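You operate a simulated robot arm through the tools that you are given. There is no shell and no other tool. Be economical: measure what you need, move in short steps, check, and stop when the job is done.

You are at the controls of a simulated robot arm. One attempt, no reset.

Task
Move the second stop to Mark 3 and the third stop to Mark 6, clamp both, then push try.

The check looks at the end state, three seconds after you hand in, the way a careful person would. Anything else that was tipped, shoved, dropped, spilled or broken makes it a failure.

Robot
A 7-joint arm with a two-finger gripper, fixed in place. Base frame: the origin is at the foot of the arm, x ahead of it, y to its left, z up. Lengths are in mm, angles in degrees, forces in N, time in s.
With the tool pointing down near the work surface it reaches from about 260 to 740 mm from the base axis. Its first joint turns from -166.0 to 166.0 degrees. Payload 1.71 kg.
The TCP is the grasp point between the finger pads, 20 mm short of the fingertips. In the tool frame z runs along the fingers and y along their closing line. Largest opening 96 mm; the body of the gripper starts 113 mm behind the TCP.
Orientation is that of the tool frame in the base frame, as a unit quaternion [w, x, y, z]. With the fingers straight down and closing along the base's y, the tool's x points along the base's -x, its y along +y and its z along -z.

Tools
- The arm moves only by the tool step_arm. Its argument "rows" is one flat list of numbers, 7 for each row, row after row: the shift along the tool's x, y, z in mm, then the turn, a rotation vector about the tool's x, y, z in degrees, then the closure, from 0 (fully open) to 1 (shut). In form: [dx, dy, dz, wx, wy, wz, hand, dx, dy, dz, wx, wy, wz, hand, ...]. A call has 1 to 20 rows; each row shifts and turns the commanded pose from where the row before left it, along the tool's axes as they then stand. Each row takes 0.2 s and may step no farther than 50 mm and 8.6 degrees from the row before; otherwise, or with a gripper value out of range, the whole call is refused. A pose out of reach is approached as far as the arm can. The call stops where the force on the tool passes 40 N (or 10 N more than at its start, if that is more) or the arm is blocked; 0.2 s more then pass. Each finger travels about 153 mm/s and halts on what it meets, pressing with about 24 N; the grip force reading is that of the motor and also rises with nothing between the fingers. The clock runs only during rows and for 0.2 s after the last one: add rows that do not move to give the fingers time. It gives the time, the measured TCP pose, the force on the tool (base axes), the opening and the grip force at its end, in the units of the frame above (readings bear some noise), with the torque about the TCP (base axes, N m) and any sound that the robot's microphone picked up.
- Cameras (640 x 400 px; columns grow to the right, rows downward): "scene" is fixed at [210.5, -488.2, 1694.6]; the picture's right is [0.83, -0.56, 0.00], its down [-0.27, -0.40, -0.88] and it looks along [0.49, 0.73, -0.48] (base axes); focal length 354 px, centre (320, 200). "wrist" rides on the gripper at [66, 14, -145] in the tool frame; the picture's right is [-0.21, 0.98, 0.00], its down [-0.88, -0.18, -0.45] and it looks along [-0.44, -0.09, 0.90] (tool axes); focal length 275 px, centre (320, 200). There is no depth. A picture from a camera that has moved, and an enlarged one, comes with that camera's place and axes in the base frame and with its lens. The place of the scene camera against the robot may be out by one fixed shift of up to 25 mm in any direction.
- grab_frame(camera): a new picture of that camera. It takes no simulated time.
- move_column(by): slides the trunk up (or, below 0, down) by that many mm; the arm rides with it, the base frame stays. It gives what a move gives, with no picture.
- zoom(camera, box): a new picture of the part [left, top, right, bottom] of that camera's present view, enlarged. It takes no simulated time.
- close_job(): hands the job in; it is judged then, once.

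Go step by step. Nothing tells you positions but the pictures and the camera data: compare them with the known pose of the tool, close in by small moves and look again before you grip or let go. The budget is 120 turns and 84 pictures, counting those below and the enlarged ones. Unless the task says otherwise, let go and move clear before handing in, and close with one line.

The tools are called after ">>>" as name(argument=value, ...) on one line, values as JSON. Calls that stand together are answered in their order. step_arm: Moves the arm, as the interface text tells. Its arguments: {"type":"object","properties":{"rows":{"type":"array","items":{"type":"number"}}},"required":["rows"]} The other tools are called the same way: move_column (by) slides the trunk up or down; grab_frame (camera) takes a picture; zoom (camera, box) takes an enlarged picture of a part of a camera's view; close_job () hands the job in.

At the start:

```text
t: 0.0
position: [440.4, 26.0, 1430.3]
orientation: [-0.001, 0.0, 1.0, -0.001]
contact_force: [-0.1, 0.2, -0.1]
moment: [-0.02, 0.0, -0.01]
finger_gap: 96.2
grip_force: 0.1
trunk travel left (down, up): [-325.0, 61.0]
```

scene: 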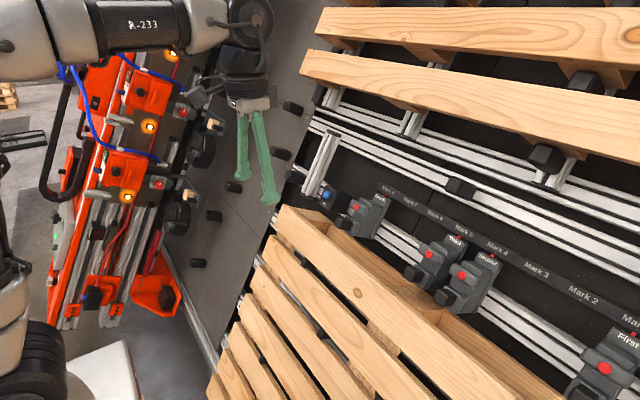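
wrist: 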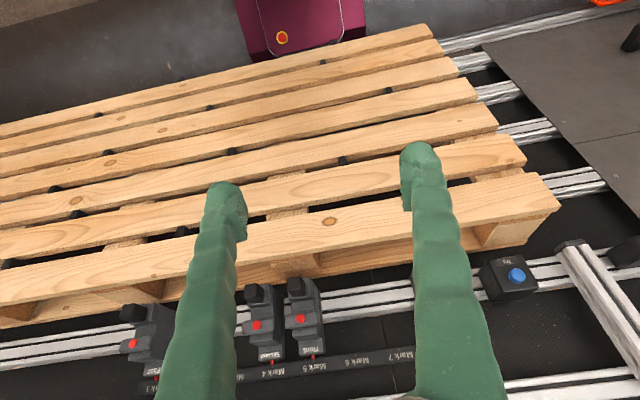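

I see a rail with four stops, a Mark scale, and a blue "try" button beyond it. I'll enlarge both views to understand the clamps.

>>> zoom(camera="scene", box=[300, 160, 640, 400])

>>> zoom(camera="wrist", box=[100, 230, 420, 400])

```text
1.67 times, centred on (470, 280) of scene
camera zoom: at [210.5, -488.2, 1694.6], right [0.83, -0.56, 0.0], down [-0.27, -0.4, -0.88], along [0.49, 0.73, -0.48], focal length 589 px, centre (70, 67)
```

zoom: 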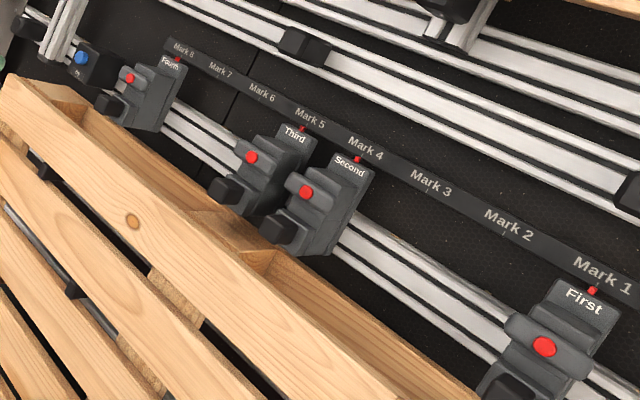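

```text
2.00 times, centred on (260, 315) of wrist
camera zoom: at [374.4, 39.0, 1576.5], right [0.21, 0.98, 0.0], down [0.88, -0.18, 0.44], along [0.43, -0.09, -0.9], focal length 551 px, centre (440, -30)
```

zoom: 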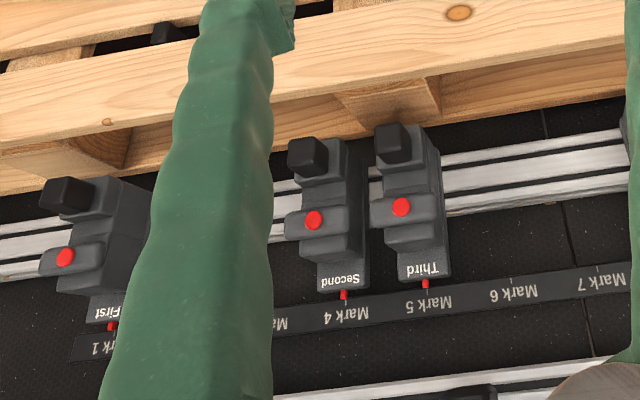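

Triangulating, the stops are about 790 ahead and near z≈1200, and the strip is further away at x≈900. I'll move the hand forward and right for a closer view.

>>> step_arm(rows=[-25, -30, 0, 0, 0, 0, 0, -25, -30, 0, 0, 0, 0, 0, -25, -30, 0, 0, 0, 0, 0, -25, -30, 0, 0, 0, 0, 0])

>>> grab_frame(camera="wrist")

>>> grab_frame(camera="scene")

```text
t: 1.0
position: [516.9, -94.6, 1438.0]
orientation: [0.006, 0.0, 1.0, 0.0]
contact_force: [1.2, 0.3, -0.3]
moment: [-0.01, 0.08, 0.01]
finger_gap: 95.9
grip_force: 0.1
trunk travel left (down, up): [-325.0, 61.0]
```

```text
79 pictures are left
camera wrist: at [450.8, -81.5, 1581.7], right [0.21, 0.98, 0.0], down [0.87, -0.19, 0.46], along [0.45, -0.09, -0.89], focal length 275 px, centre (320, 200)
```

wrist: 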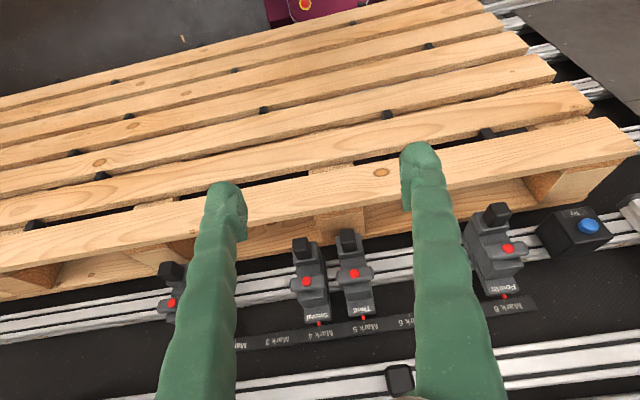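

```text
78 pictures are left
```

scene: 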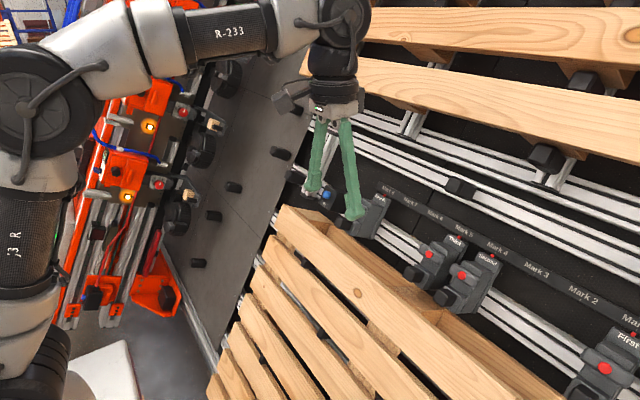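

The panel seems steep with stops protruding toward the robot. I'll tilt the tool forward to look at the stops frontally.

>>> step_arm(rows=[0, 0, 0, 0, -8, 0, 0, 0, 0, 0, 0, -8, 0, 0, 0, 0, 0, 0, -8, 0, 0, 0, 0, 0, 0, -8, 0, 0, 0, 0, 0, 0, -8, 0, 0, 0, 0, 0, 0, 0, 0, 0])

>>> grab_frame(camera="wrist")

```text
t: 2.4
position: [519.3, -95.5, 1437.6]
orientation: [0.349, 0.0, 0.937, 0.0]
contact_force: [0.8, 0.8, 0.2]
moment: [0.01, 0.02, 0.02]
finger_gap: 96.2
grip_force: 0.0
trunk travel left (down, up): [-325.0, 61.0]
```

```text
77 pictures are left
camera wrist: at [374.3, -81.1, 1504.6], right [0.16, 0.98, 0.14], down [0.37, -0.18, 0.91], along [0.91, -0.09, -0.39], focal length 275 px, centre (320, 200)
```

wrist: 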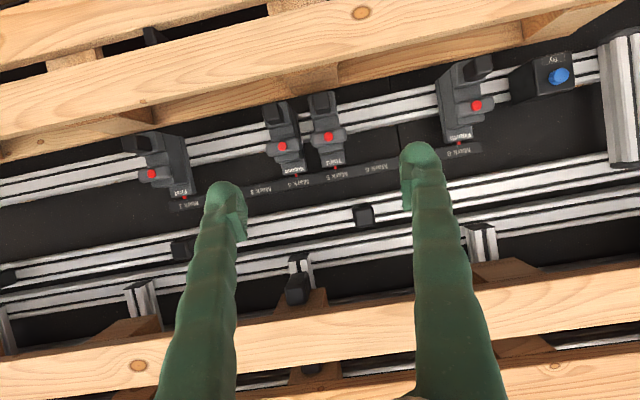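

The panel leans back about 25° from vertical, so the approach axis should be around 65° from straight down. I'll lower the trunk a bit, tilt further, and look closely.

>>> move_column(by=-120)

>>> step_arm(rows=[0, 0, -10, 0, -8, 0, 0, 0, 0, -10, 0, -8, 0, 0, 0, 0, -10, 0, -8, 0, 0, 0, 0, 0, 0, 0, 0, 0])

>>> grab_frame(camera="wrist")

>>> grab_frame(camera="scene")

```text
t: 3.9
position: [517.1, -94.2, 1318.6]
orientation: [0.349, -0.001, 0.937, 0.0]
contact_force: [-0.5, 0.4, 0.2]
moment: [0.03, -0.05, 0.0]
finger_gap: 96.0
grip_force: 0.0
trunk travel left (down, up): [-205.0, 181.0]
```

```text
t: 4.9
position: [498.2, -95.5, 1334.1]
orientation: [0.535, 0.0, 0.845, -0.001]
contact_force: [0.1, 0.0, -0.7]
moment: [0.02, 0.0, -0.02]
finger_gap: 95.9
grip_force: 0.0
trunk travel left (down, up): [-205.0, 181.0]
```

```text
76 pictures are left
camera wrist: at [338.2, -81.5, 1338.5], right [0.09, 0.98, 0.18], down [-0.03, -0.18, 0.98], along [1.0, -0.09, 0.01], focal length 275 px, centre (320, 200)
```

wrist: 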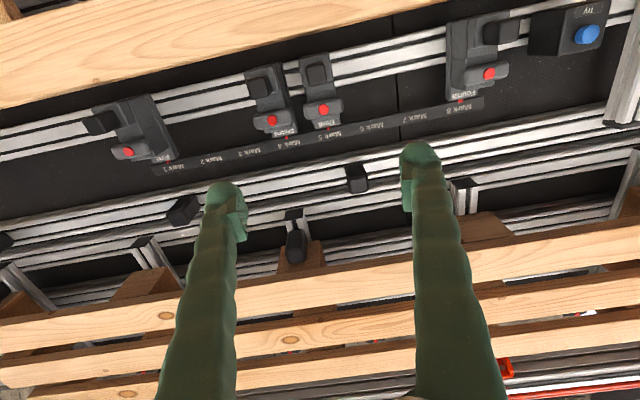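

```text
75 pictures are left
```

scene: 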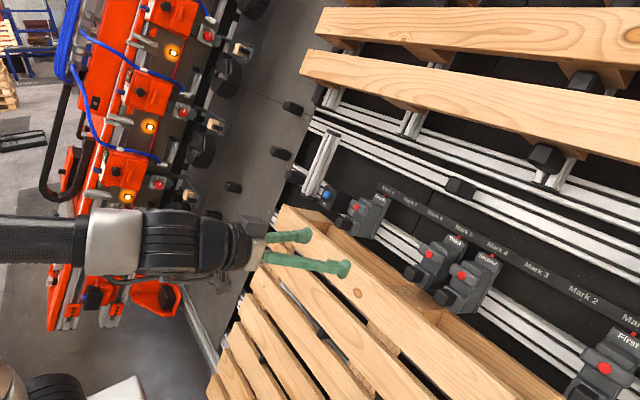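

The view is now frontal (upside-down). I'll zoom on the stops.

>>> zoom(camera="wrist", box=[220, 40, 380, 140])

>>> zoom(camera="wrist", box=[420, 0, 620, 125])

>>> zoom(camera="scene", box=[380, 210, 540, 310])

>>> zoom(camera="scene", box=[540, 310, 640, 400])

```text
4.00 times, centred on (300, 90) of wrist
camera zoom: at [338.2, -81.5, 1338.5], right [0.09, 0.98, 0.18], down [-0.03, -0.18, 0.98], along [1.0, -0.09, 0.01], focal length 1101 px, centre (400, 640)
```

zoom: 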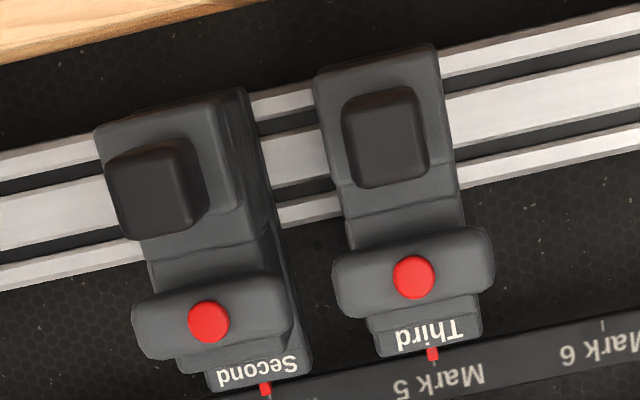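

```text
3.20 times, centred on (520, 62) of wrist
camera zoom: at [338.2, -81.5, 1338.5], right [0.09, 0.98, 0.18], down [-0.03, -0.18, 0.98], along [1.0, -0.09, 0.01], focal length 881 px, centre (-320, 640)
```

zoom: 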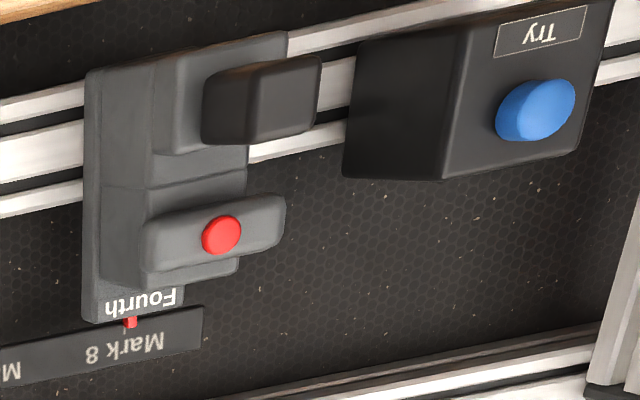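

```text
4.00 times, centred on (460, 260) of scene
camera zoom: at [210.5, -488.2, 1694.6], right [0.83, -0.56, 0.0], down [-0.27, -0.4, -0.88], along [0.49, 0.73, -0.48], focal length 1414 px, centre (-240, -40)
```

zoom: 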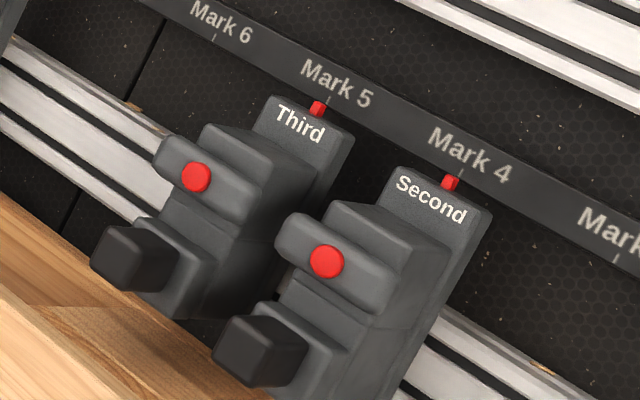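

```text
4.44 times, centred on (590, 355) of scene
camera zoom: at [210.5, -488.2, 1694.6], right [0.83, -0.56, 0.0], down [-0.27, -0.4, -0.88], along [0.49, 0.73, -0.48], focal length 1571 px, centre (-880, -489)
```

zoom: 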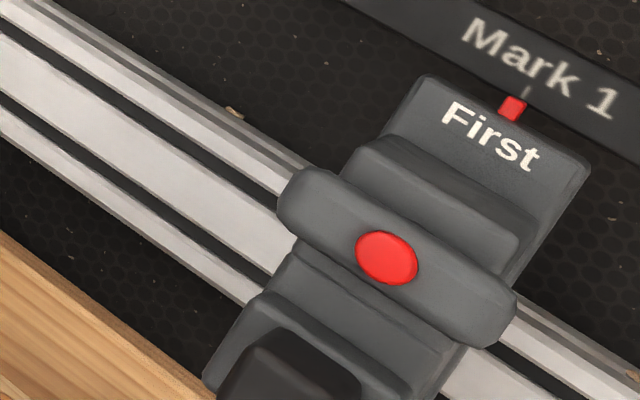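

The stops are about 90 mm apart: the second is at y≈-180 and the third at y≈-90. Each has a black knob at roughly (746, y, 1163) and a red button at (797, y, 1198). I'll approach the second stop's knob along the panel normal and stop short of it.

>>> step_arm(rows=[6.15, -10.3, 26, 0, 0, 0, 0.3, 6.15, -10.3, 26, 0, 0, 0, 0.3, 6.15, -10.3, 26, 0, 0, 0, 0.3, 6.15, -10.3, 26, 0, 0, 0, 0.3, 6.15, -10.3, 26, 0, 0, 0, 0.3, 6.15, -10.3, 26, 0, 0, 0, 0.3, 6.15, -10.3, 26, 0, 0, 0, 0.3, 6.15, -10.3, 26, 0, 0, 0, 0.3, 0, 0, 0, 0, 0, 0, 0.3])

>>> grab_frame(camera="wrist")

>>> grab_frame(camera="scene")

```text
t: 6.9
position: [666.3, -175.8, 1202.7]
orientation: [0.536, -0.001, 0.844, -0.001]
contact_force: [0.7, 0.6, -0.2]
moment: [0.01, -0.01, -0.04]
finger_gap: 67.4
grip_force: 0.0
trunk travel left (down, up): [-205.0, 181.0]
```

```text
70 pictures are left
camera wrist: at [504.5, -162.4, 1206.1], right [0.09, 0.98, 0.18], down [-0.03, -0.18, 0.98], along [1.0, -0.09, 0.01], focal length 275 px, centre (320, 200)
```

wrist: 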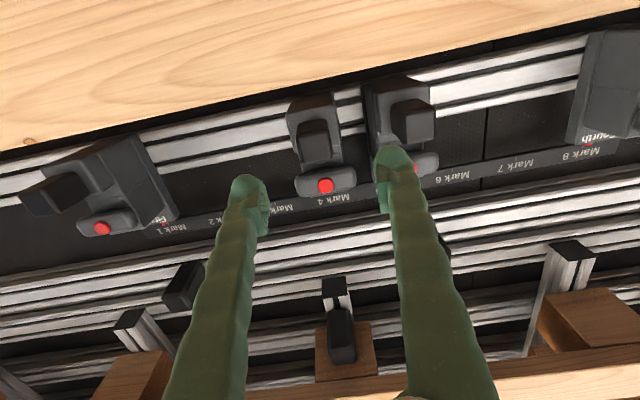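

```text
69 pictures are left
```

scene: 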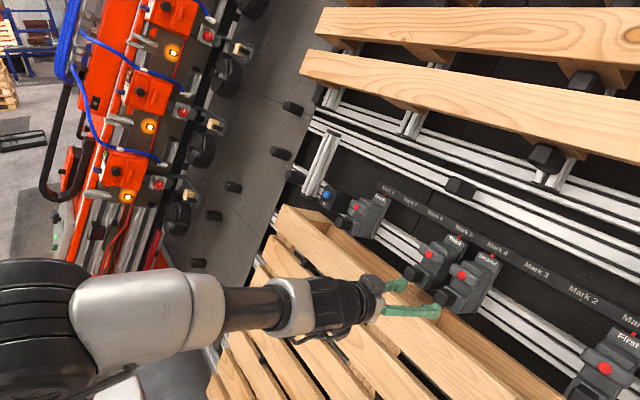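

Reach is good. I'll zoom in to refine the knob position.

>>> zoom(camera="wrist", box=[240, 70, 440, 220])

>>> zoom(camera="scene", box=[380, 220, 520, 340])

```text
2.67 times, centred on (340, 145) of wrist
camera zoom: at [504.5, -162.4, 1206.1], right [0.09, 0.98, 0.18], down [-0.03, -0.18, 0.98], along [1.0, -0.09, 0.01], focal length 734 px, centre (267, 347)
```

zoom: 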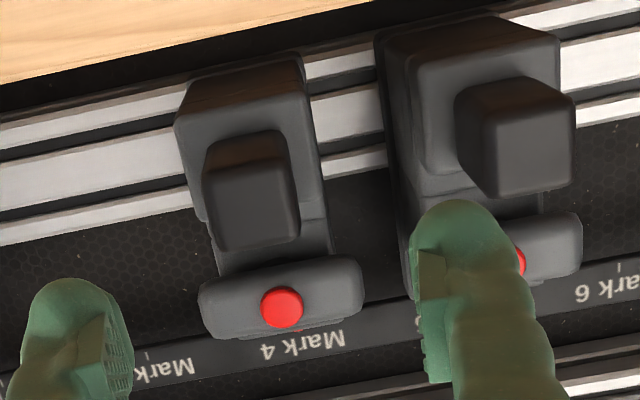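

```text
3.33 times, centred on (450, 280) of scene
camera zoom: at [210.5, -488.2, 1694.6], right [0.83, -0.56, 0.0], down [-0.27, -0.4, -0.88], along [0.49, 0.73, -0.48], focal length 1179 px, centre (-113, -67)
```

zoom: 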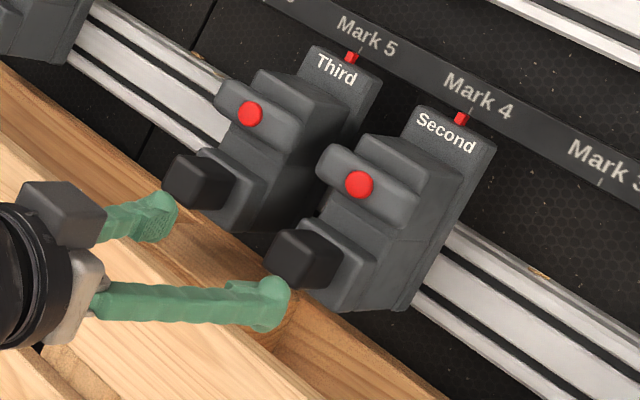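

The knob's front face centre is at (745.5, -179, 1163). I'll advance so the fingers straddle the knob and check before gripping.

>>> step_arm(rows=[0.5, -0.8, 22, 0, 0, 0, 0.3, 0.5, -0.8, 22, 0, 0, 0, 0.3, 0.5, -0.8, 22, 0, 0, 0, 0.3, 0.4, -0.8, 20, 0, 0, 0, 0.3, 0, 0, 0, 0, 0, 0, 0.3])

>>> grab_frame(camera="wrist")

>>> zoom(camera="scene", box=[380, 220, 520, 340])

```text
t: 8.1
position: [739.4, -178.2, 1165.0]
orientation: [0.536, 0.0, 0.845, -0.002]
contact_force: [0.1, 0.8, 0.4]
moment: [-0.07, -0.02, 0.01]
finger_gap: 67.5
grip_force: 0.1
trunk travel left (down, up): [-205.0, 181.0]
```

```text
66 pictures are left
camera wrist: at [580.5, -165.0, 1168.7], right [0.09, 0.98, 0.18], down [-0.03, -0.18, 0.98], along [1.0, -0.09, 0.01], focal length 275 px, centre (320, 200)
```

wrist: 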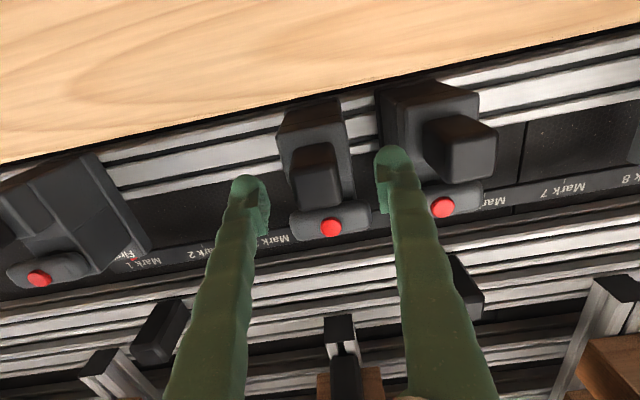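

```text
3.33 times, centred on (450, 280) of scene
camera zoom: at [210.5, -488.2, 1694.6], right [0.83, -0.56, 0.0], down [-0.27, -0.4, -0.88], along [0.49, 0.73, -0.48], focal length 1179 px, centre (-113, -67)
```

zoom: 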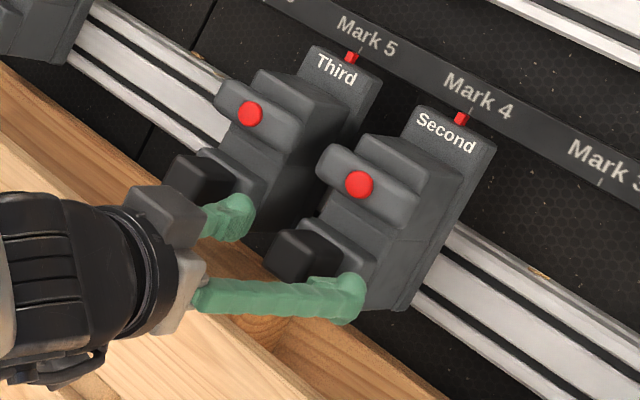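

The fingers straddle the knob. I'll close, then check that it's held.

>>> step_arm(rows=[0, 0, 3, 0, 0, 0, 0.5, 0, 0, 2, 0, 0, 0, 0.8, 0, 0, 0, 0, 0, 0, 0.8, 0, 0, 0, 0, 0, 0, 0.8])

>>> zoom(camera="scene", box=[380, 220, 520, 340])

```text
t: 9.1
position: [743.3, -179.6, 1163.8]
orientation: [0.537, 0.0, 0.844, -0.001]
contact_force: [-14.8, -7.7, 2.2]
moment: [-0.11, 0.07, -0.15]
finger_gap: 29.0
grip_force: 34.9
trunk travel left (down, up): [-205.0, 181.0]
```

```text
3.33 times, centred on (450, 280) of scene
camera zoom: at [210.5, -488.2, 1694.6], right [0.83, -0.56, 0.0], down [-0.27, -0.4, -0.88], along [0.49, 0.73, -0.48], focal length 1179 px, centre (-113, -67)
```

zoom: 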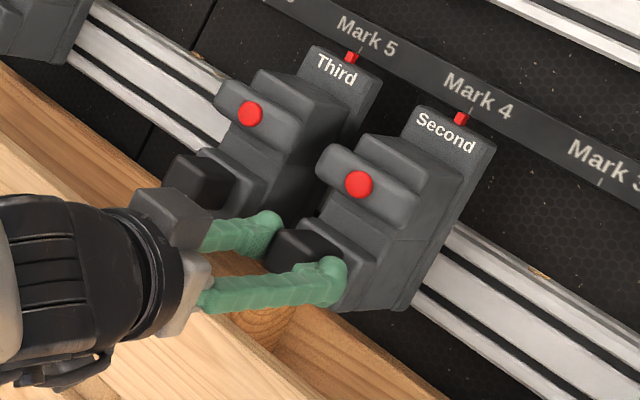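

The knob is gripped (gap 29 mm). I'll test with a gentle sideways slide of 6 mm toward Mark 3.

>>> step_arm(rows=[0, -2, 0, 0, 0, 0, 0.8, 0, -2, 0, 0, 0, 0, 0.8, 0, -2, 0, 0, 0, 0, 0.8])

>>> zoom(camera="scene", box=[380, 220, 520, 340])

```text
t: 9.9
position: [743.1, -179.6, 1164.8]
orientation: [0.536, -0.003, 0.844, 0.001]
contact_force: [-18.3, 10.7, 2.6]
moment: [0.2, 0.24, 0.23]
finger_gap: 29.1
grip_force: 35.1
trunk travel left (down, up): [-205.0, 181.0]
```

```text
3.33 times, centred on (450, 280) of scene
camera zoom: at [210.5, -488.2, 1694.6], right [0.83, -0.56, 0.0], down [-0.27, -0.4, -0.88], along [0.49, 0.73, -0.48], focal length 1179 px, centre (-113, -67)
```

zoom: 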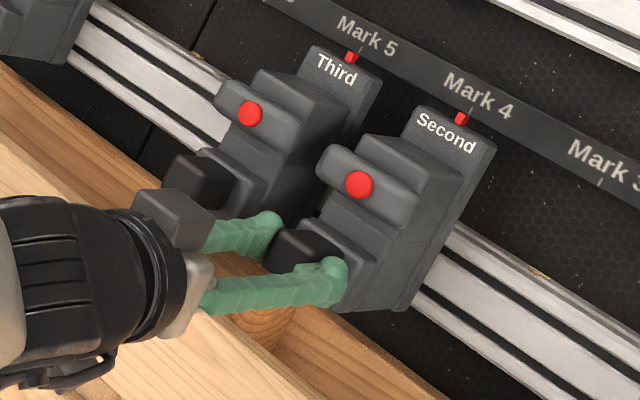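

It resists, so it seems clamped. While I'm holding the knob, I'll relax the side load and test whether it twists or pulls.

>>> step_arm(rows=[0, 4, -3, 0, 0, 0, 0.8, 0, 0, -1, 0, 0, 4, 0.8, 0, 0, 0, 0, 0, 4, 0.8, 0, 0, 0, 0, 0, 4, 0.8])

>>> zoom(camera="scene", box=[380, 220, 520, 340])

```text
t: 10.9
position: [742.4, -180.6, 1165.6]
orientation: [0.532, 0.087, 0.84, 0.056]
contact_force: [7.6, 3.1, -3.3]
moment: [-1.16, 0.0, 0.61]
finger_gap: 32.1
grip_force: 34.7
trunk travel left (down, up): [-205.0, 181.0]
```

```text
3.33 times, centred on (450, 280) of scene
camera zoom: at [210.5, -488.2, 1694.6], right [0.83, -0.56, 0.0], down [-0.27, -0.4, -0.88], along [0.49, 0.73, -0.48], focal length 1179 px, centre (-113, -67)
```

zoom: 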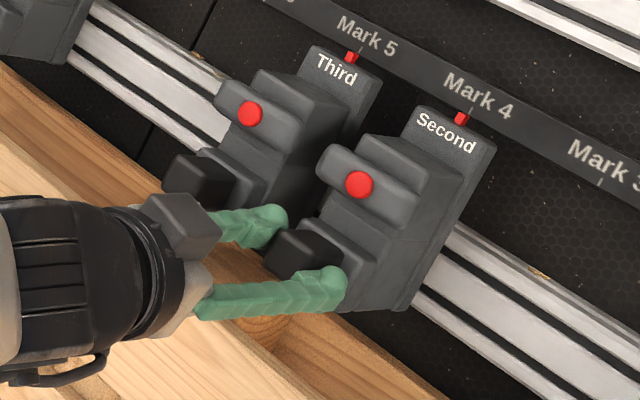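

The knob doesn't twist, as the fingers just slipped on it. I'll undo the twist, release, back off, and go for the red button.

>>> step_arm(rows=[0, 0, 0, 0, 0, -4, 0.8, 0, 0, 0, 0, 0, -4, 0.8, 0, 0, 0, 0, 0, -4, 0.8, 0, 0, 0, 0, 0, 0, 0.4, 0, 0, -15, 0, 0, 0, 0.4, 0, 0, -25, 0, 0, 0, 0.4, 0, 0, -25, 0, 0, 0, 0.5, 0, 0, 0, 0, 0, 0, 1, 0, 0, 0, 0, 0, 0, 1, 0, 0, 0, 0, 0, 0, 1])

>>> grab_frame(camera="wrist")

```text
t: 13.1
position: [683.6, -181.1, 1190.3]
orientation: [0.536, -0.001, 0.844, 0.0]
contact_force: [-0.6, 0.8, -0.1]
moment: [-0.02, 0.03, 0.03]
finger_gap: 0.0
grip_force: 24.4
trunk travel left (down, up): [-205.0, 181.0]
```

```text
61 pictures are left
camera wrist: at [524.2, -167.8, 1195.1], right [0.09, 0.98, 0.18], down [-0.03, -0.18, 0.98], along [1.0, -0.09, 0.01], focal length 275 px, centre (320, 200)
```

wrist: 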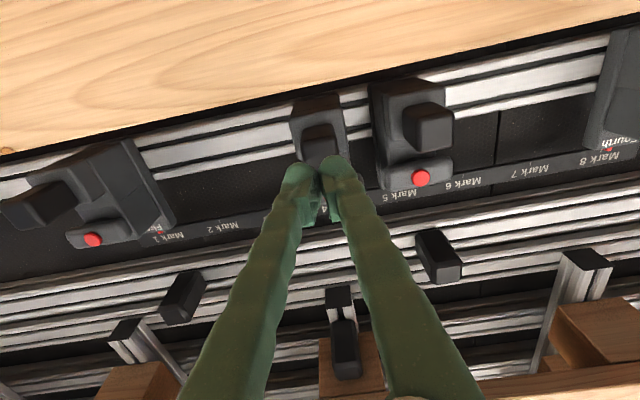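

I'll move up to in front of the second stop's red button with closed fingers.

>>> step_arm(rows=[-20, 0, 0, 0, 0, 0, 1, -20, 0, 0, 0, 0, 0, 1, -17, 0, 10, 0, 0, 0, 1, 0, 0, 25, 0, 0, 0, 1, 0, 0, 23, 0, 0, 0, 1, 0, 0, 0, 0, 0, 0, 1])

>>> grab_frame(camera="wrist")

>>> zoom(camera="scene", box=[380, 220, 520, 340])

```text
t: 14.5
position: [757.7, -182.2, 1220.9]
orientation: [0.536, -0.002, 0.844, -0.001]
contact_force: [0.1, 1.3, 0.0]
moment: [-0.02, -0.04, 0.02]
finger_gap: 0.0
grip_force: 24.1
trunk travel left (down, up): [-205.0, 181.0]
```

```text
60 pictures are left
camera wrist: at [599.2, -169.0, 1224.2], right [0.09, 0.98, 0.18], down [-0.03, -0.18, 0.98], along [1.0, -0.09, 0.01], focal length 275 px, centre (320, 200)
```

wrist: 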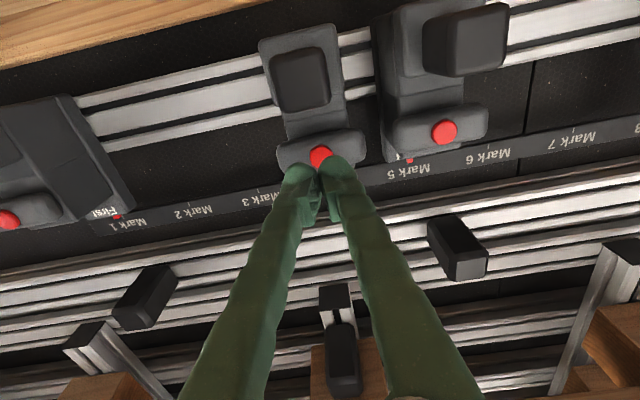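

```text
3.33 times, centred on (450, 280) of scene
camera zoom: at [210.5, -488.2, 1694.6], right [0.83, -0.56, 0.0], down [-0.27, -0.4, -0.88], along [0.49, 0.73, -0.48], focal length 1179 px, centre (-113, -67)
```

zoom: 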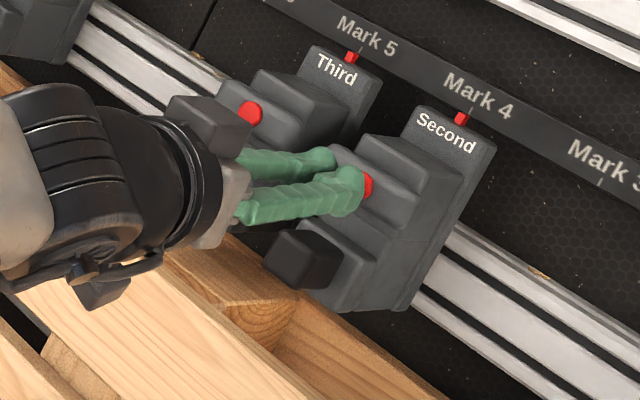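

Aligned to within about 3 mm, with the tip about 39 mm short of the button. I'll advance and press in small steps.

>>> step_arm(rows=[2.6, 1, 17, 0, 0, 0, 1, 0, 0, 17, 0, 0, 0, 1, 0, 0, 3, 0, 0, 0, 1, 0, 0, 3, 0, 0, 0, 1, 0, 0, 3, 0, 0, 0, 1])

>>> zoom(camera="scene", box=[380, 220, 520, 340])

```text
t: 15.7
position: [789.1, -180.0, 1201.9]
orientation: [0.538, -0.001, 0.843, -0.001]
contact_force: [-18.0, 0.3, 4.2]
moment: [-0.06, 0.16, 0.04]
finger_gap: 6.1
grip_force: 29.0
trunk travel left (down, up): [-205.0, 181.0]
```

```text
3.33 times, centred on (450, 280) of scene
camera zoom: at [210.5, -488.2, 1694.6], right [0.83, -0.56, 0.0], down [-0.27, -0.4, -0.88], along [0.49, 0.73, -0.48], focal length 1179 px, centre (-113, -67)
```

zoom: 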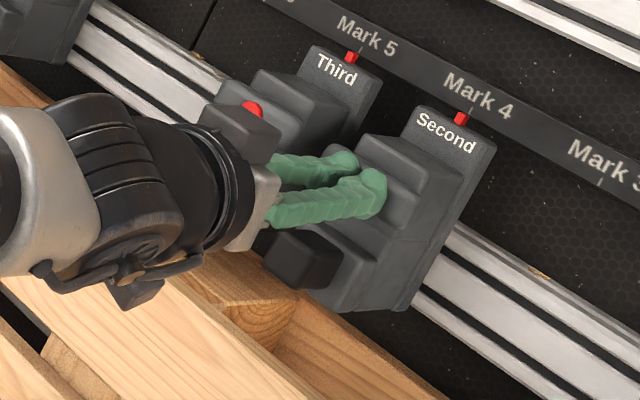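

There's contact at 18 N with no click yet, and the button is slightly spreading the fingers. I'll push a bit further.

>>> step_arm(rows=[0, 0, 3, 0, 0, 0, 1, 0, 0, 3, 0, 0, 0, 1, 0, 0, 2, 0, 0, 0, 1])

>>> zoom(camera="wrist", box=[220, 0, 480, 200])

```text
t: 16.5
position: [789.7, -180.3, 1204.9]
orientation: [0.541, -0.001, 0.841, 0.001]
contact_force: [-7.4, 1.1, 4.2]
moment: [0.1, 0.13, -0.02]
finger_gap: 6.0
grip_force: 30.0
trunk travel left (down, up): [-205.0, 181.0]
```

```text
2.00 times, centred on (350, 100) of wrist
camera zoom: at [631.1, -167.4, 1205.3], right [0.09, 0.98, 0.19], down [-0.04, -0.18, 0.98], along [1.0, -0.09, 0.02], focal length 551 px, centre (260, 400)
```

zoom: 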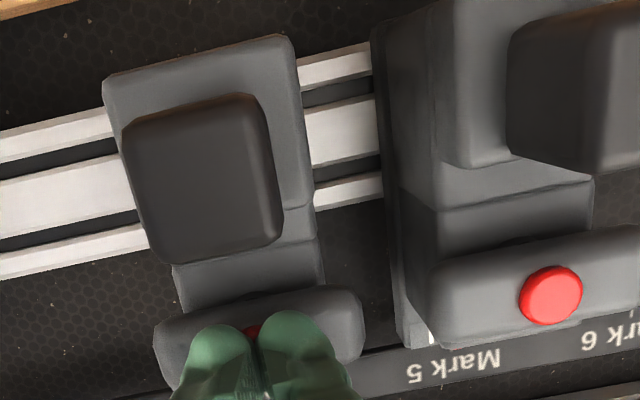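

The fingertips are straddling the button rather than pressing it. I'll back off and inspect for changes.

>>> step_arm(rows=[0, 0, -15, 0, 0, 0, 1, 0, 0, -20, 0, 0, 0, 1, 0, 0, -10, 0, 0, 0, 1])

>>> grab_frame(camera="wrist")

>>> zoom(camera="scene", box=[400, 220, 520, 320])

```text
t: 17.3
position: [757.1, -179.7, 1215.2]
orientation: [0.537, -0.002, 0.843, -0.001]
contact_force: [-0.9, 0.7, 0.0]
moment: [0.0, -0.03, -0.03]
finger_gap: 0.0
grip_force: 29.2
trunk travel left (down, up): [-205.0, 181.0]
```

```text
56 pictures are left
camera wrist: at [598.6, -167.3, 1218.6], right [0.09, 0.98, 0.18], down [-0.03, -0.18, 0.98], along [1.0, -0.09, 0.02], focal length 275 px, centre (320, 200)
```

wrist: 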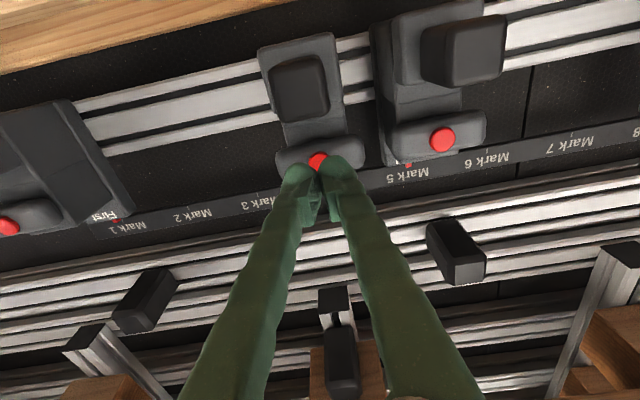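

```text
4.00 times, centred on (460, 270) of scene
camera zoom: at [210.5, -488.2, 1694.6], right [0.83, -0.56, 0.0], down [-0.27, -0.4, -0.88], along [0.49, 0.73, -0.48], focal length 1414 px, centre (-240, -80)
```

zoom: 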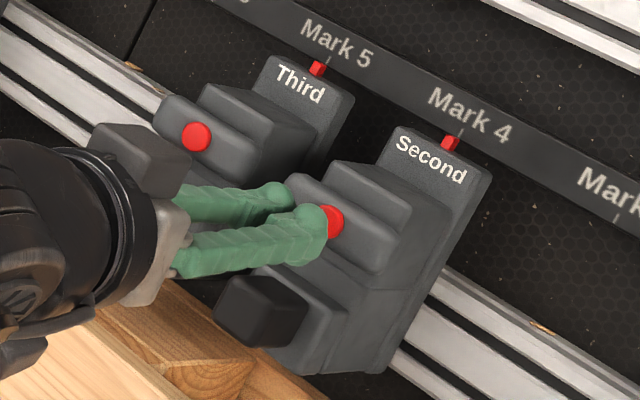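

Nothing changed. I'll press the button itself with a single fingertip by offsetting sideways.

>>> step_arm(rows=[-3, -6.8, 0, 0, 0, 0, 1, 0, 0, 17, 0, 0, 0, 1, 0, 0, 17, 0, 0, 0, 1, 0, 0, 3, 0, 0, 0, 1, 0, 0, 3, 0, 0, 0, 1, 0, 0, 3, 0, 0, 0, 1])

>>> zoom(camera="wrist", box=[220, 0, 480, 200])

```text
t: 18.7
position: [792.0, -187.8, 1207.9]
orientation: [0.539, -0.001, 0.842, 0.0]
contact_force: [-9.0, 0.9, -0.4]
moment: [0.01, 0.1, 0.02]
finger_gap: 6.2
grip_force: 29.3
trunk travel left (down, up): [-205.0, 181.0]
```

```text
2.00 times, centred on (350, 100) of wrist
camera zoom: at [632.4, -174.7, 1208.2], right [0.09, 0.98, 0.19], down [-0.04, -0.18, 0.98], along [1.0, -0.09, 0.02], focal length 551 px, centre (260, 400)
```

zoom: 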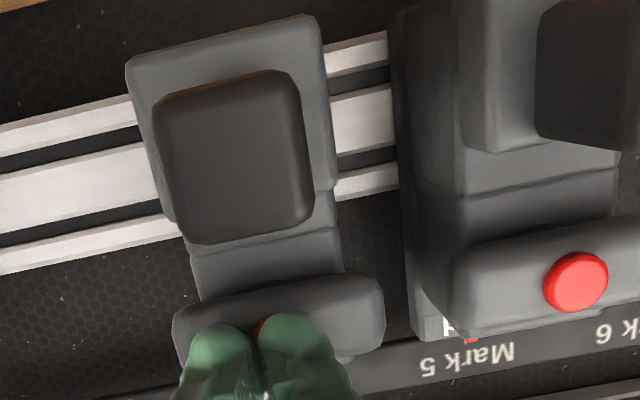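

The tips landed about 8 mm too far upslope. I'll back off, shift downslope, and press again.

>>> step_arm(rows=[0, 0, -14, 0, 0, 0, 1, 9, 1, 0, 0, 0, 0, 1, 0, 0, 8, 0, 0, 0, 1, 0, 0, 3, 0, 0, 0, 1, 0, 0, 3, 0, 0, 0, 1])

>>> zoom(camera="wrist", box=[220, 0, 480, 200])

```text
t: 19.9
position: [787.2, -187.1, 1198.3]
orientation: [0.539, -0.001, 0.842, 0.0]
contact_force: [-8.1, 0.0, 6.7]
moment: [0.04, 0.09, -0.06]
finger_gap: 6.4
grip_force: 28.9
trunk travel left (down, up): [-205.0, 181.0]
```

```text
2.00 times, centred on (350, 100) of wrist
camera zoom: at [627.4, -174.3, 1199.1], right [0.09, 0.98, 0.19], down [-0.04, -0.18, 0.98], along [1.0, -0.09, 0.02], focal length 551 px, centre (260, 400)
```

zoom: 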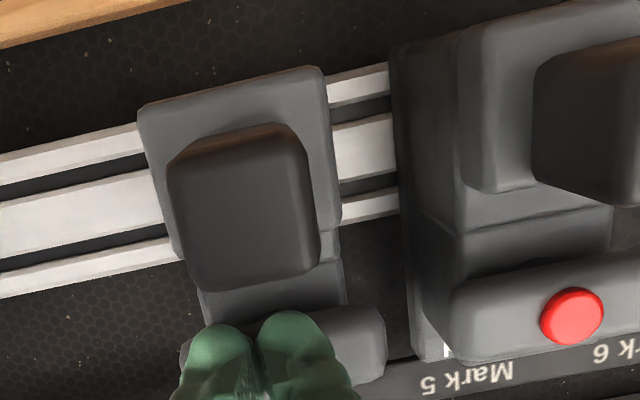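

Now better centred. I'll push on.

>>> step_arm(rows=[0, 0, 3, 0, 0, 0, 1, 0, 0, 3, 0, 0, 0, 1, 0, 0, 3, 0, 0, 0, 1, 0, 0, 3, 0, 0, 0, 1])

>>> zoom(camera="scene", box=[400, 220, 520, 320])

```text
t: 20.4
position: [788.2, -187.8, 1197.2]
orientation: [0.535, -0.004, 0.845, -0.004]
contact_force: [-145.5, 11.7, 35.7]
moment: [-0.06, 1.39, 0.39]
finger_gap: 6.2
grip_force: 29.2
trunk travel left (down, up): [-205.0, 181.0]
stopped in row 2: the force on the tool passed its limit at 48 N (the readings are from after the stop); the commanded pose is now the measured one
```

```text
4.00 times, centred on (460, 270) of scene
camera zoom: at [210.5, -488.2, 1694.6], right [0.83, -0.56, 0.0], down [-0.27, -0.4, -0.88], along [0.49, 0.73, -0.48], focal length 1414 px, centre (-240, -80)
```

zoom: 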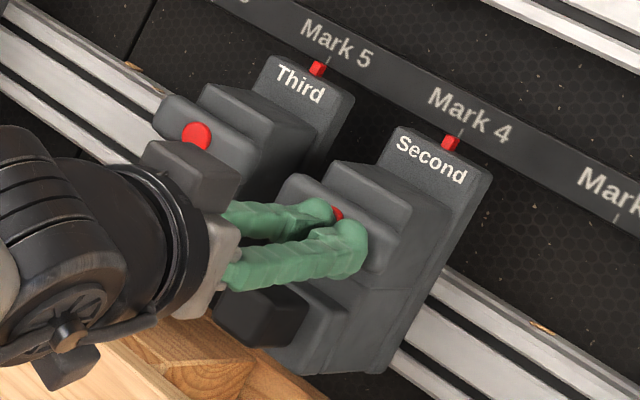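

Pressing is met rigidly, so I backed the idea off: the bar with a red cap looks like a T-handle that must be turned. I'll back off and turn the hand 90° so the fingers can take the bar across its narrow width.

>>> step_arm(rows=[0, 0, -10, 0, 0, 0, 1, 0, 0, -25, 0, 0, 0, 1, 0, 0, -25, 0, 0, 0, 0.7, 0, 0, 0, 0, 0, 8.5, 0.5, 0, 0, 0, 0, 0, 8.5, 0.5, 0, 0, 0, 0, 0, 8.5, 0.5, 0, 0, 0, 0, 0, 8.5, 0.5, 0, 0, 0, 0, 0, 8.5, 0.5, 0, 0, 0, 0, 0, 8.5, 0.5, 0, 0, 0, 0, 0, 8.5, 0.5, 0, 0, 0, 0, 0, 8.5, 0.5, 0, 0, 0, 0, 0, 8.5, 0.5, 0, 0, 0, 0, 0, 8.5, 0.5, 0, 0, 0, 0, 0, 5, 0.5, 0, 0, 0, 0, 0, 0, 0.5])

>>> grab_frame(camera="wrist")

>>> zoom(camera="scene", box=[380, 220, 520, 340])

```text
t: 23.6
position: [761.4, -205.3, 1204.4]
orientation: [0.38, 0.606, 0.594, 0.368]
contact_force: [-1.0, -45.8, -0.3]
moment: [-1.57, 0.09, 0.13]
finger_gap: 48.5
grip_force: 0.5
trunk travel left (down, up): [-205.0, 181.0]
```

```text
51 pictures are left
camera wrist: at [638.7, -137.5, 1280.3], right [0.43, -0.21, 0.88], down [-0.5, -0.86, 0.04], along [0.75, -0.46, -0.47], focal length 275 px, centre (320, 200)
```

wrist: 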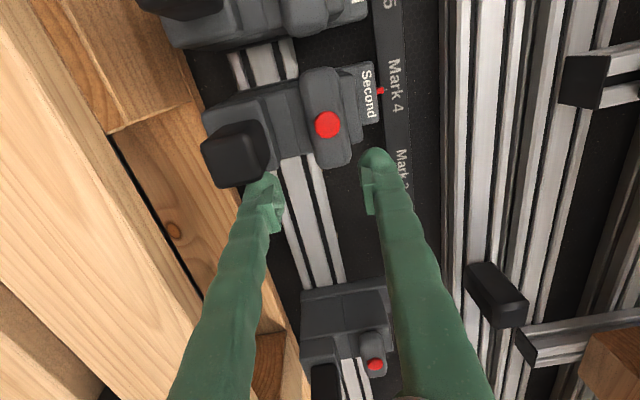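

```text
3.33 times, centred on (450, 280) of scene
camera zoom: at [210.5, -488.2, 1694.6], right [0.83, -0.56, 0.0], down [-0.27, -0.4, -0.88], along [0.49, 0.73, -0.48], focal length 1179 px, centre (-113, -67)
```

zoom: 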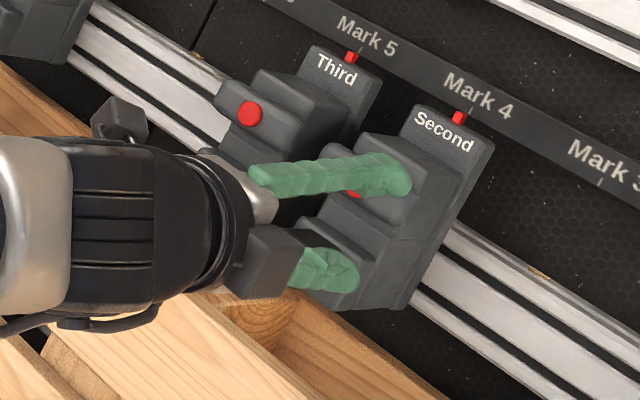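

The hand hasn't retreated as far as expected and one finger is leaning on the knob. I'll ease sideways and back off.

>>> step_arm(rows=[-10, 0, 0, 0, 0, 0, 0.5, -5, 0, -10, 0, 0, 0, 0.5, 0, 0, -20, 0, 0, 0, 0.5, 0, 0, -20, 0, 0, 0, 0.5, 0, 0, -20, 0, 0, 0, 0.5, 0, 0, 0, 0, 0, 0, 0.5])

>>> grab_frame(camera="wrist")

>>> zoom(camera="scene", box=[380, 220, 520, 340])

```text
t: 25.0
position: [700.2, -203.3, 1234.8]
orientation: [0.374, 0.6, 0.601, 0.372]
contact_force: [0.9, 0.4, 0.1]
moment: [0.03, 0.01, -0.01]
finger_gap: 48.0
grip_force: 0.0
trunk travel left (down, up): [-205.0, 181.0]
```

```text
49 pictures are left
camera wrist: at [576.0, -137.9, 1311.8], right [0.43, -0.2, 0.88], down [-0.48, -0.88, 0.04], along [0.76, -0.44, -0.48], focal length 275 px, centre (320, 200)
```

wrist: 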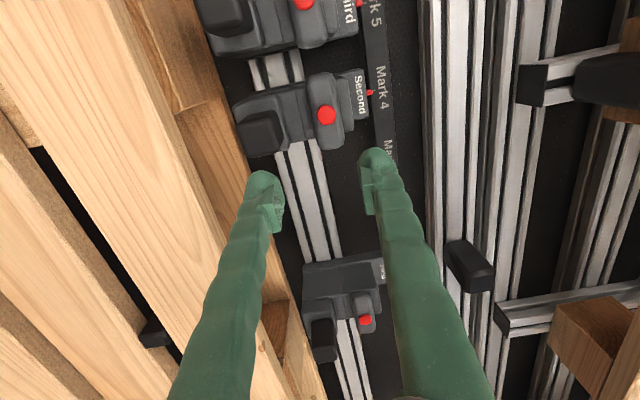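

```text
3.33 times, centred on (450, 280) of scene
camera zoom: at [210.5, -488.2, 1694.6], right [0.83, -0.56, 0.0], down [-0.27, -0.4, -0.88], along [0.49, 0.73, -0.48], focal length 1179 px, centre (-113, -67)
```

zoom: 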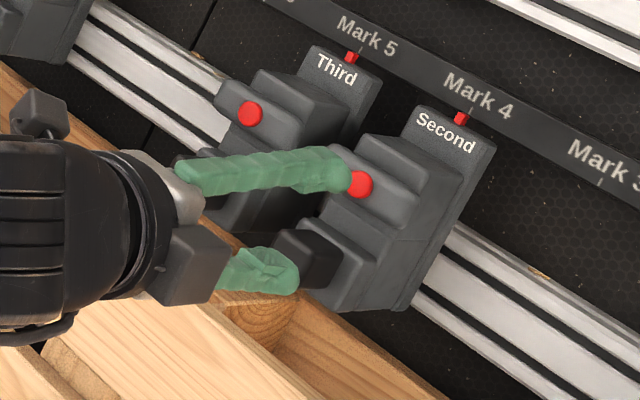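

The second stop is still at Mark 4. I'll line up with the bar around the red cap, at about (810, -181.5, 1192), and stop 35 mm short.

>>> step_arm(rows=[11, 5, 10, 0, 0, 0, 0.58, 10.8, 5.2, 10, 0, 0, 0, 0.58, 0, 0, 20, 0, 0, 0, 0.58, 0, 0, 20, 0, 0, 0, 0.58, 0, 0, 15, 0, 0, 0, 0.58, 0, 0, 0, 0, 0, 0, 0.58])

>>> grab_frame(camera="wrist")

>>> zoom(camera="scene", box=[380, 220, 520, 340])

```text
t: 26.4
position: [770.6, -179.2, 1212.0]
orientation: [0.376, 0.598, 0.601, 0.372]
contact_force: [-0.8, -0.1, -0.3]
moment: [0.0, -0.02, 0.02]
finger_gap: 40.5
grip_force: 0.1
trunk travel left (down, up): [-205.0, 181.0]
```

```text
47 pictures are left
camera wrist: at [647.2, -115.2, 1288.7], right [0.43, -0.2, 0.88], down [-0.48, -0.88, 0.04], along [0.76, -0.44, -0.47], focal length 275 px, centre (320, 200)
```

wrist: 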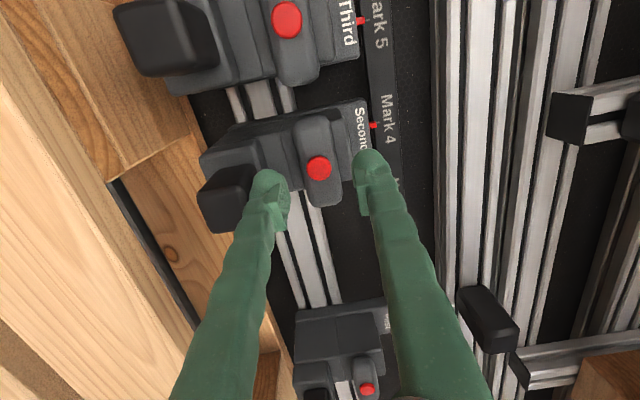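

```text
3.33 times, centred on (450, 280) of scene
camera zoom: at [210.5, -488.2, 1694.6], right [0.83, -0.56, 0.0], down [-0.27, -0.4, -0.88], along [0.49, 0.73, -0.48], focal length 1179 px, centre (-113, -67)
```

zoom: 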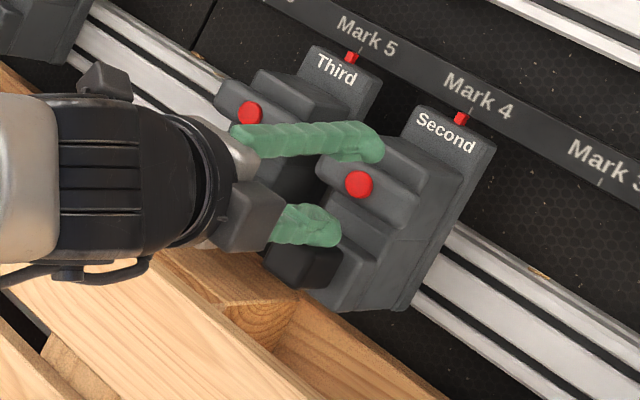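

The fingers straddle the bar evenly. I'll advance in small steps.

>>> step_arm(rows=[-2, 0, 15, 0, 0, 0, 0.58, 0, 0, 12, 0, 0, 0, 0.58, 0, 0, 5, 0, 0, 0, 0.58, 0, 0, 4, 0, 0, 0, 0.58, 0, 0, 3, 0, 0, 0, 0.58])

>>> zoom(camera="wrist", box=[180, 60, 440, 260])

>>> zoom(camera="scene", box=[400, 220, 520, 320])

```text
t: 27.6
position: [805.2, -182.1, 1194.4]
orientation: [0.375, 0.599, 0.602, 0.372]
contact_force: [0.0, -0.9, 0.4]
moment: [0.0, -0.01, 0.03]
finger_gap: 40.4
grip_force: 0.0
trunk travel left (down, up): [-205.0, 181.0]
```

```text
2.00 times, centred on (310, 160) of wrist
camera zoom: at [681.4, -116.5, 1270.6], right [0.43, -0.2, 0.88], down [-0.48, -0.88, 0.04], along [0.76, -0.44, -0.48], focal length 551 px, centre (340, 280)
```

zoom: 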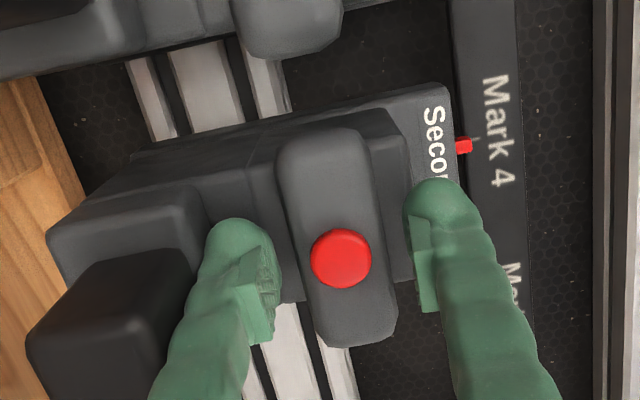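

```text
4.00 times, centred on (460, 270) of scene
camera zoom: at [210.5, -488.2, 1694.6], right [0.83, -0.56, 0.0], down [-0.27, -0.4, -0.88], along [0.49, 0.73, -0.48], focal length 1414 px, centre (-240, -80)
```

zoom: 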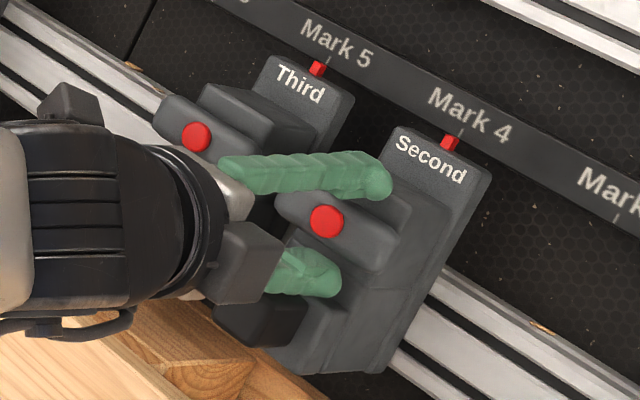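

No contact so far, and the bar sits between the fingers. I'll close on it.

>>> step_arm(rows=[0, 0, 0, 0, 0, 0, 0.7, 0, 0, 0, 0, 0, 0, 0.9, 0, 0, 0, 0, 0, 0, 0.9, 0, 0, 0, 0, 0, 0, 0.9])

>>> zoom(camera="wrist", box=[180, 60, 440, 260])

```text
t: 28.6
position: [804.8, -183.1, 1194.5]
orientation: [0.374, 0.599, 0.602, 0.372]
contact_force: [1.2, -1.0, 0.3]
moment: [0.04, 0.04, -0.06]
finger_gap: 27.0
grip_force: 35.0
trunk travel left (down, up): [-205.0, 181.0]
```

```text
2.00 times, centred on (310, 160) of wrist
camera zoom: at [681.4, -116.7, 1270.8], right [0.43, -0.2, 0.88], down [-0.48, -0.88, 0.04], along [0.76, -0.44, -0.47], focal length 551 px, centre (340, 280)
```

zoom: 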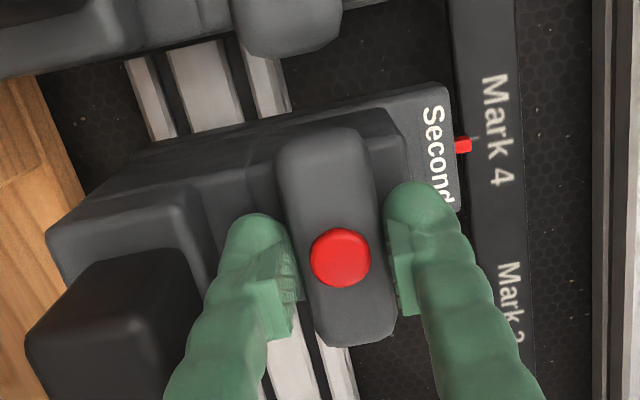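

Gripped at 27 mm. I'll test a small turn in one direction.

>>> step_arm(rows=[0, 0, 0, 0, 0, -4, 0.9, 0, 0, 0, 0, 0, -4, 0.9, 0, 0, 0, 0, 0, -4, 0.9])

>>> zoom(camera="wrist", box=[180, 60, 440, 260])

```text
t: 29.4
position: [807.1, -182.6, 1194.4]
orientation: [0.414, 0.532, 0.661, 0.331]
contact_force: [5.2, -2.3, 4.7]
moment: [0.35, 0.06, 0.39]
finger_gap: 27.0
grip_force: 35.3
trunk travel left (down, up): [-205.0, 181.0]
```

```text
2.00 times, centred on (310, 160) of wrist
camera zoom: at [675.2, -114.8, 1258.2], right [0.44, 0.01, 0.9], down [-0.4, -0.89, 0.2], along [0.81, -0.45, -0.39], focal length 551 px, centre (340, 280)
```

zoom: 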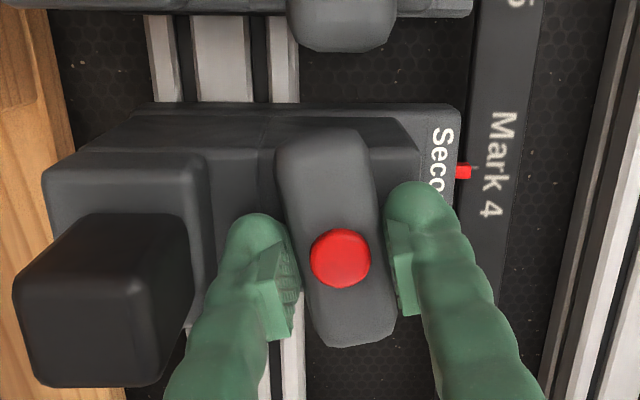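

It turns, so this is the clamp handle. I'll continue turning.

>>> step_arm(rows=[0, 0, 0, 0, 0, -6, 0.9, 0, 0, 0, 0, 0, -6, 0.9, 0, 0, 0, 0, 0, -6, 0.9, 0, 0, 0, 0, 0, -6, 0.9, 0, 0, 0, 0, 0, -6, 0.9, 0, 0, 0, 0, 0, -6, 0.9])

>>> grab_frame(camera="wrist")

```text
t: 30.8
position: [806.7, -180.4, 1195.0]
orientation: [0.495, 0.301, 0.793, 0.189]
contact_force: [4.5, -0.2, 12.9]
moment: [0.14, 0.1, 0.23]
finger_gap: 27.0
grip_force: 35.3
trunk travel left (down, up): [-205.0, 181.0]
```

```text
41 pictures are left
camera wrist: at [658.3, -127.5, 1223.7], right [0.35, 0.59, 0.72], down [-0.17, -0.72, 0.67], along [0.92, -0.36, -0.16], focal length 275 px, centre (320, 200)
```

wrist: 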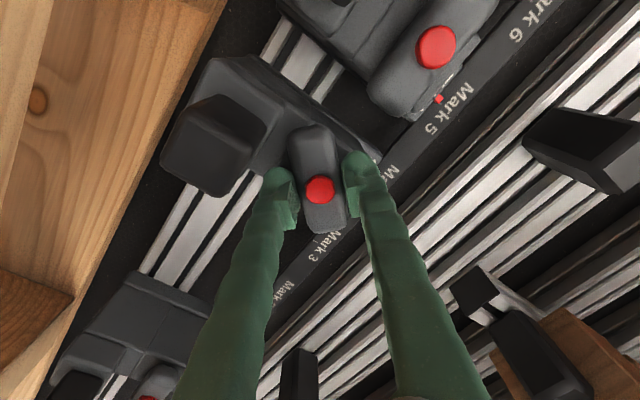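

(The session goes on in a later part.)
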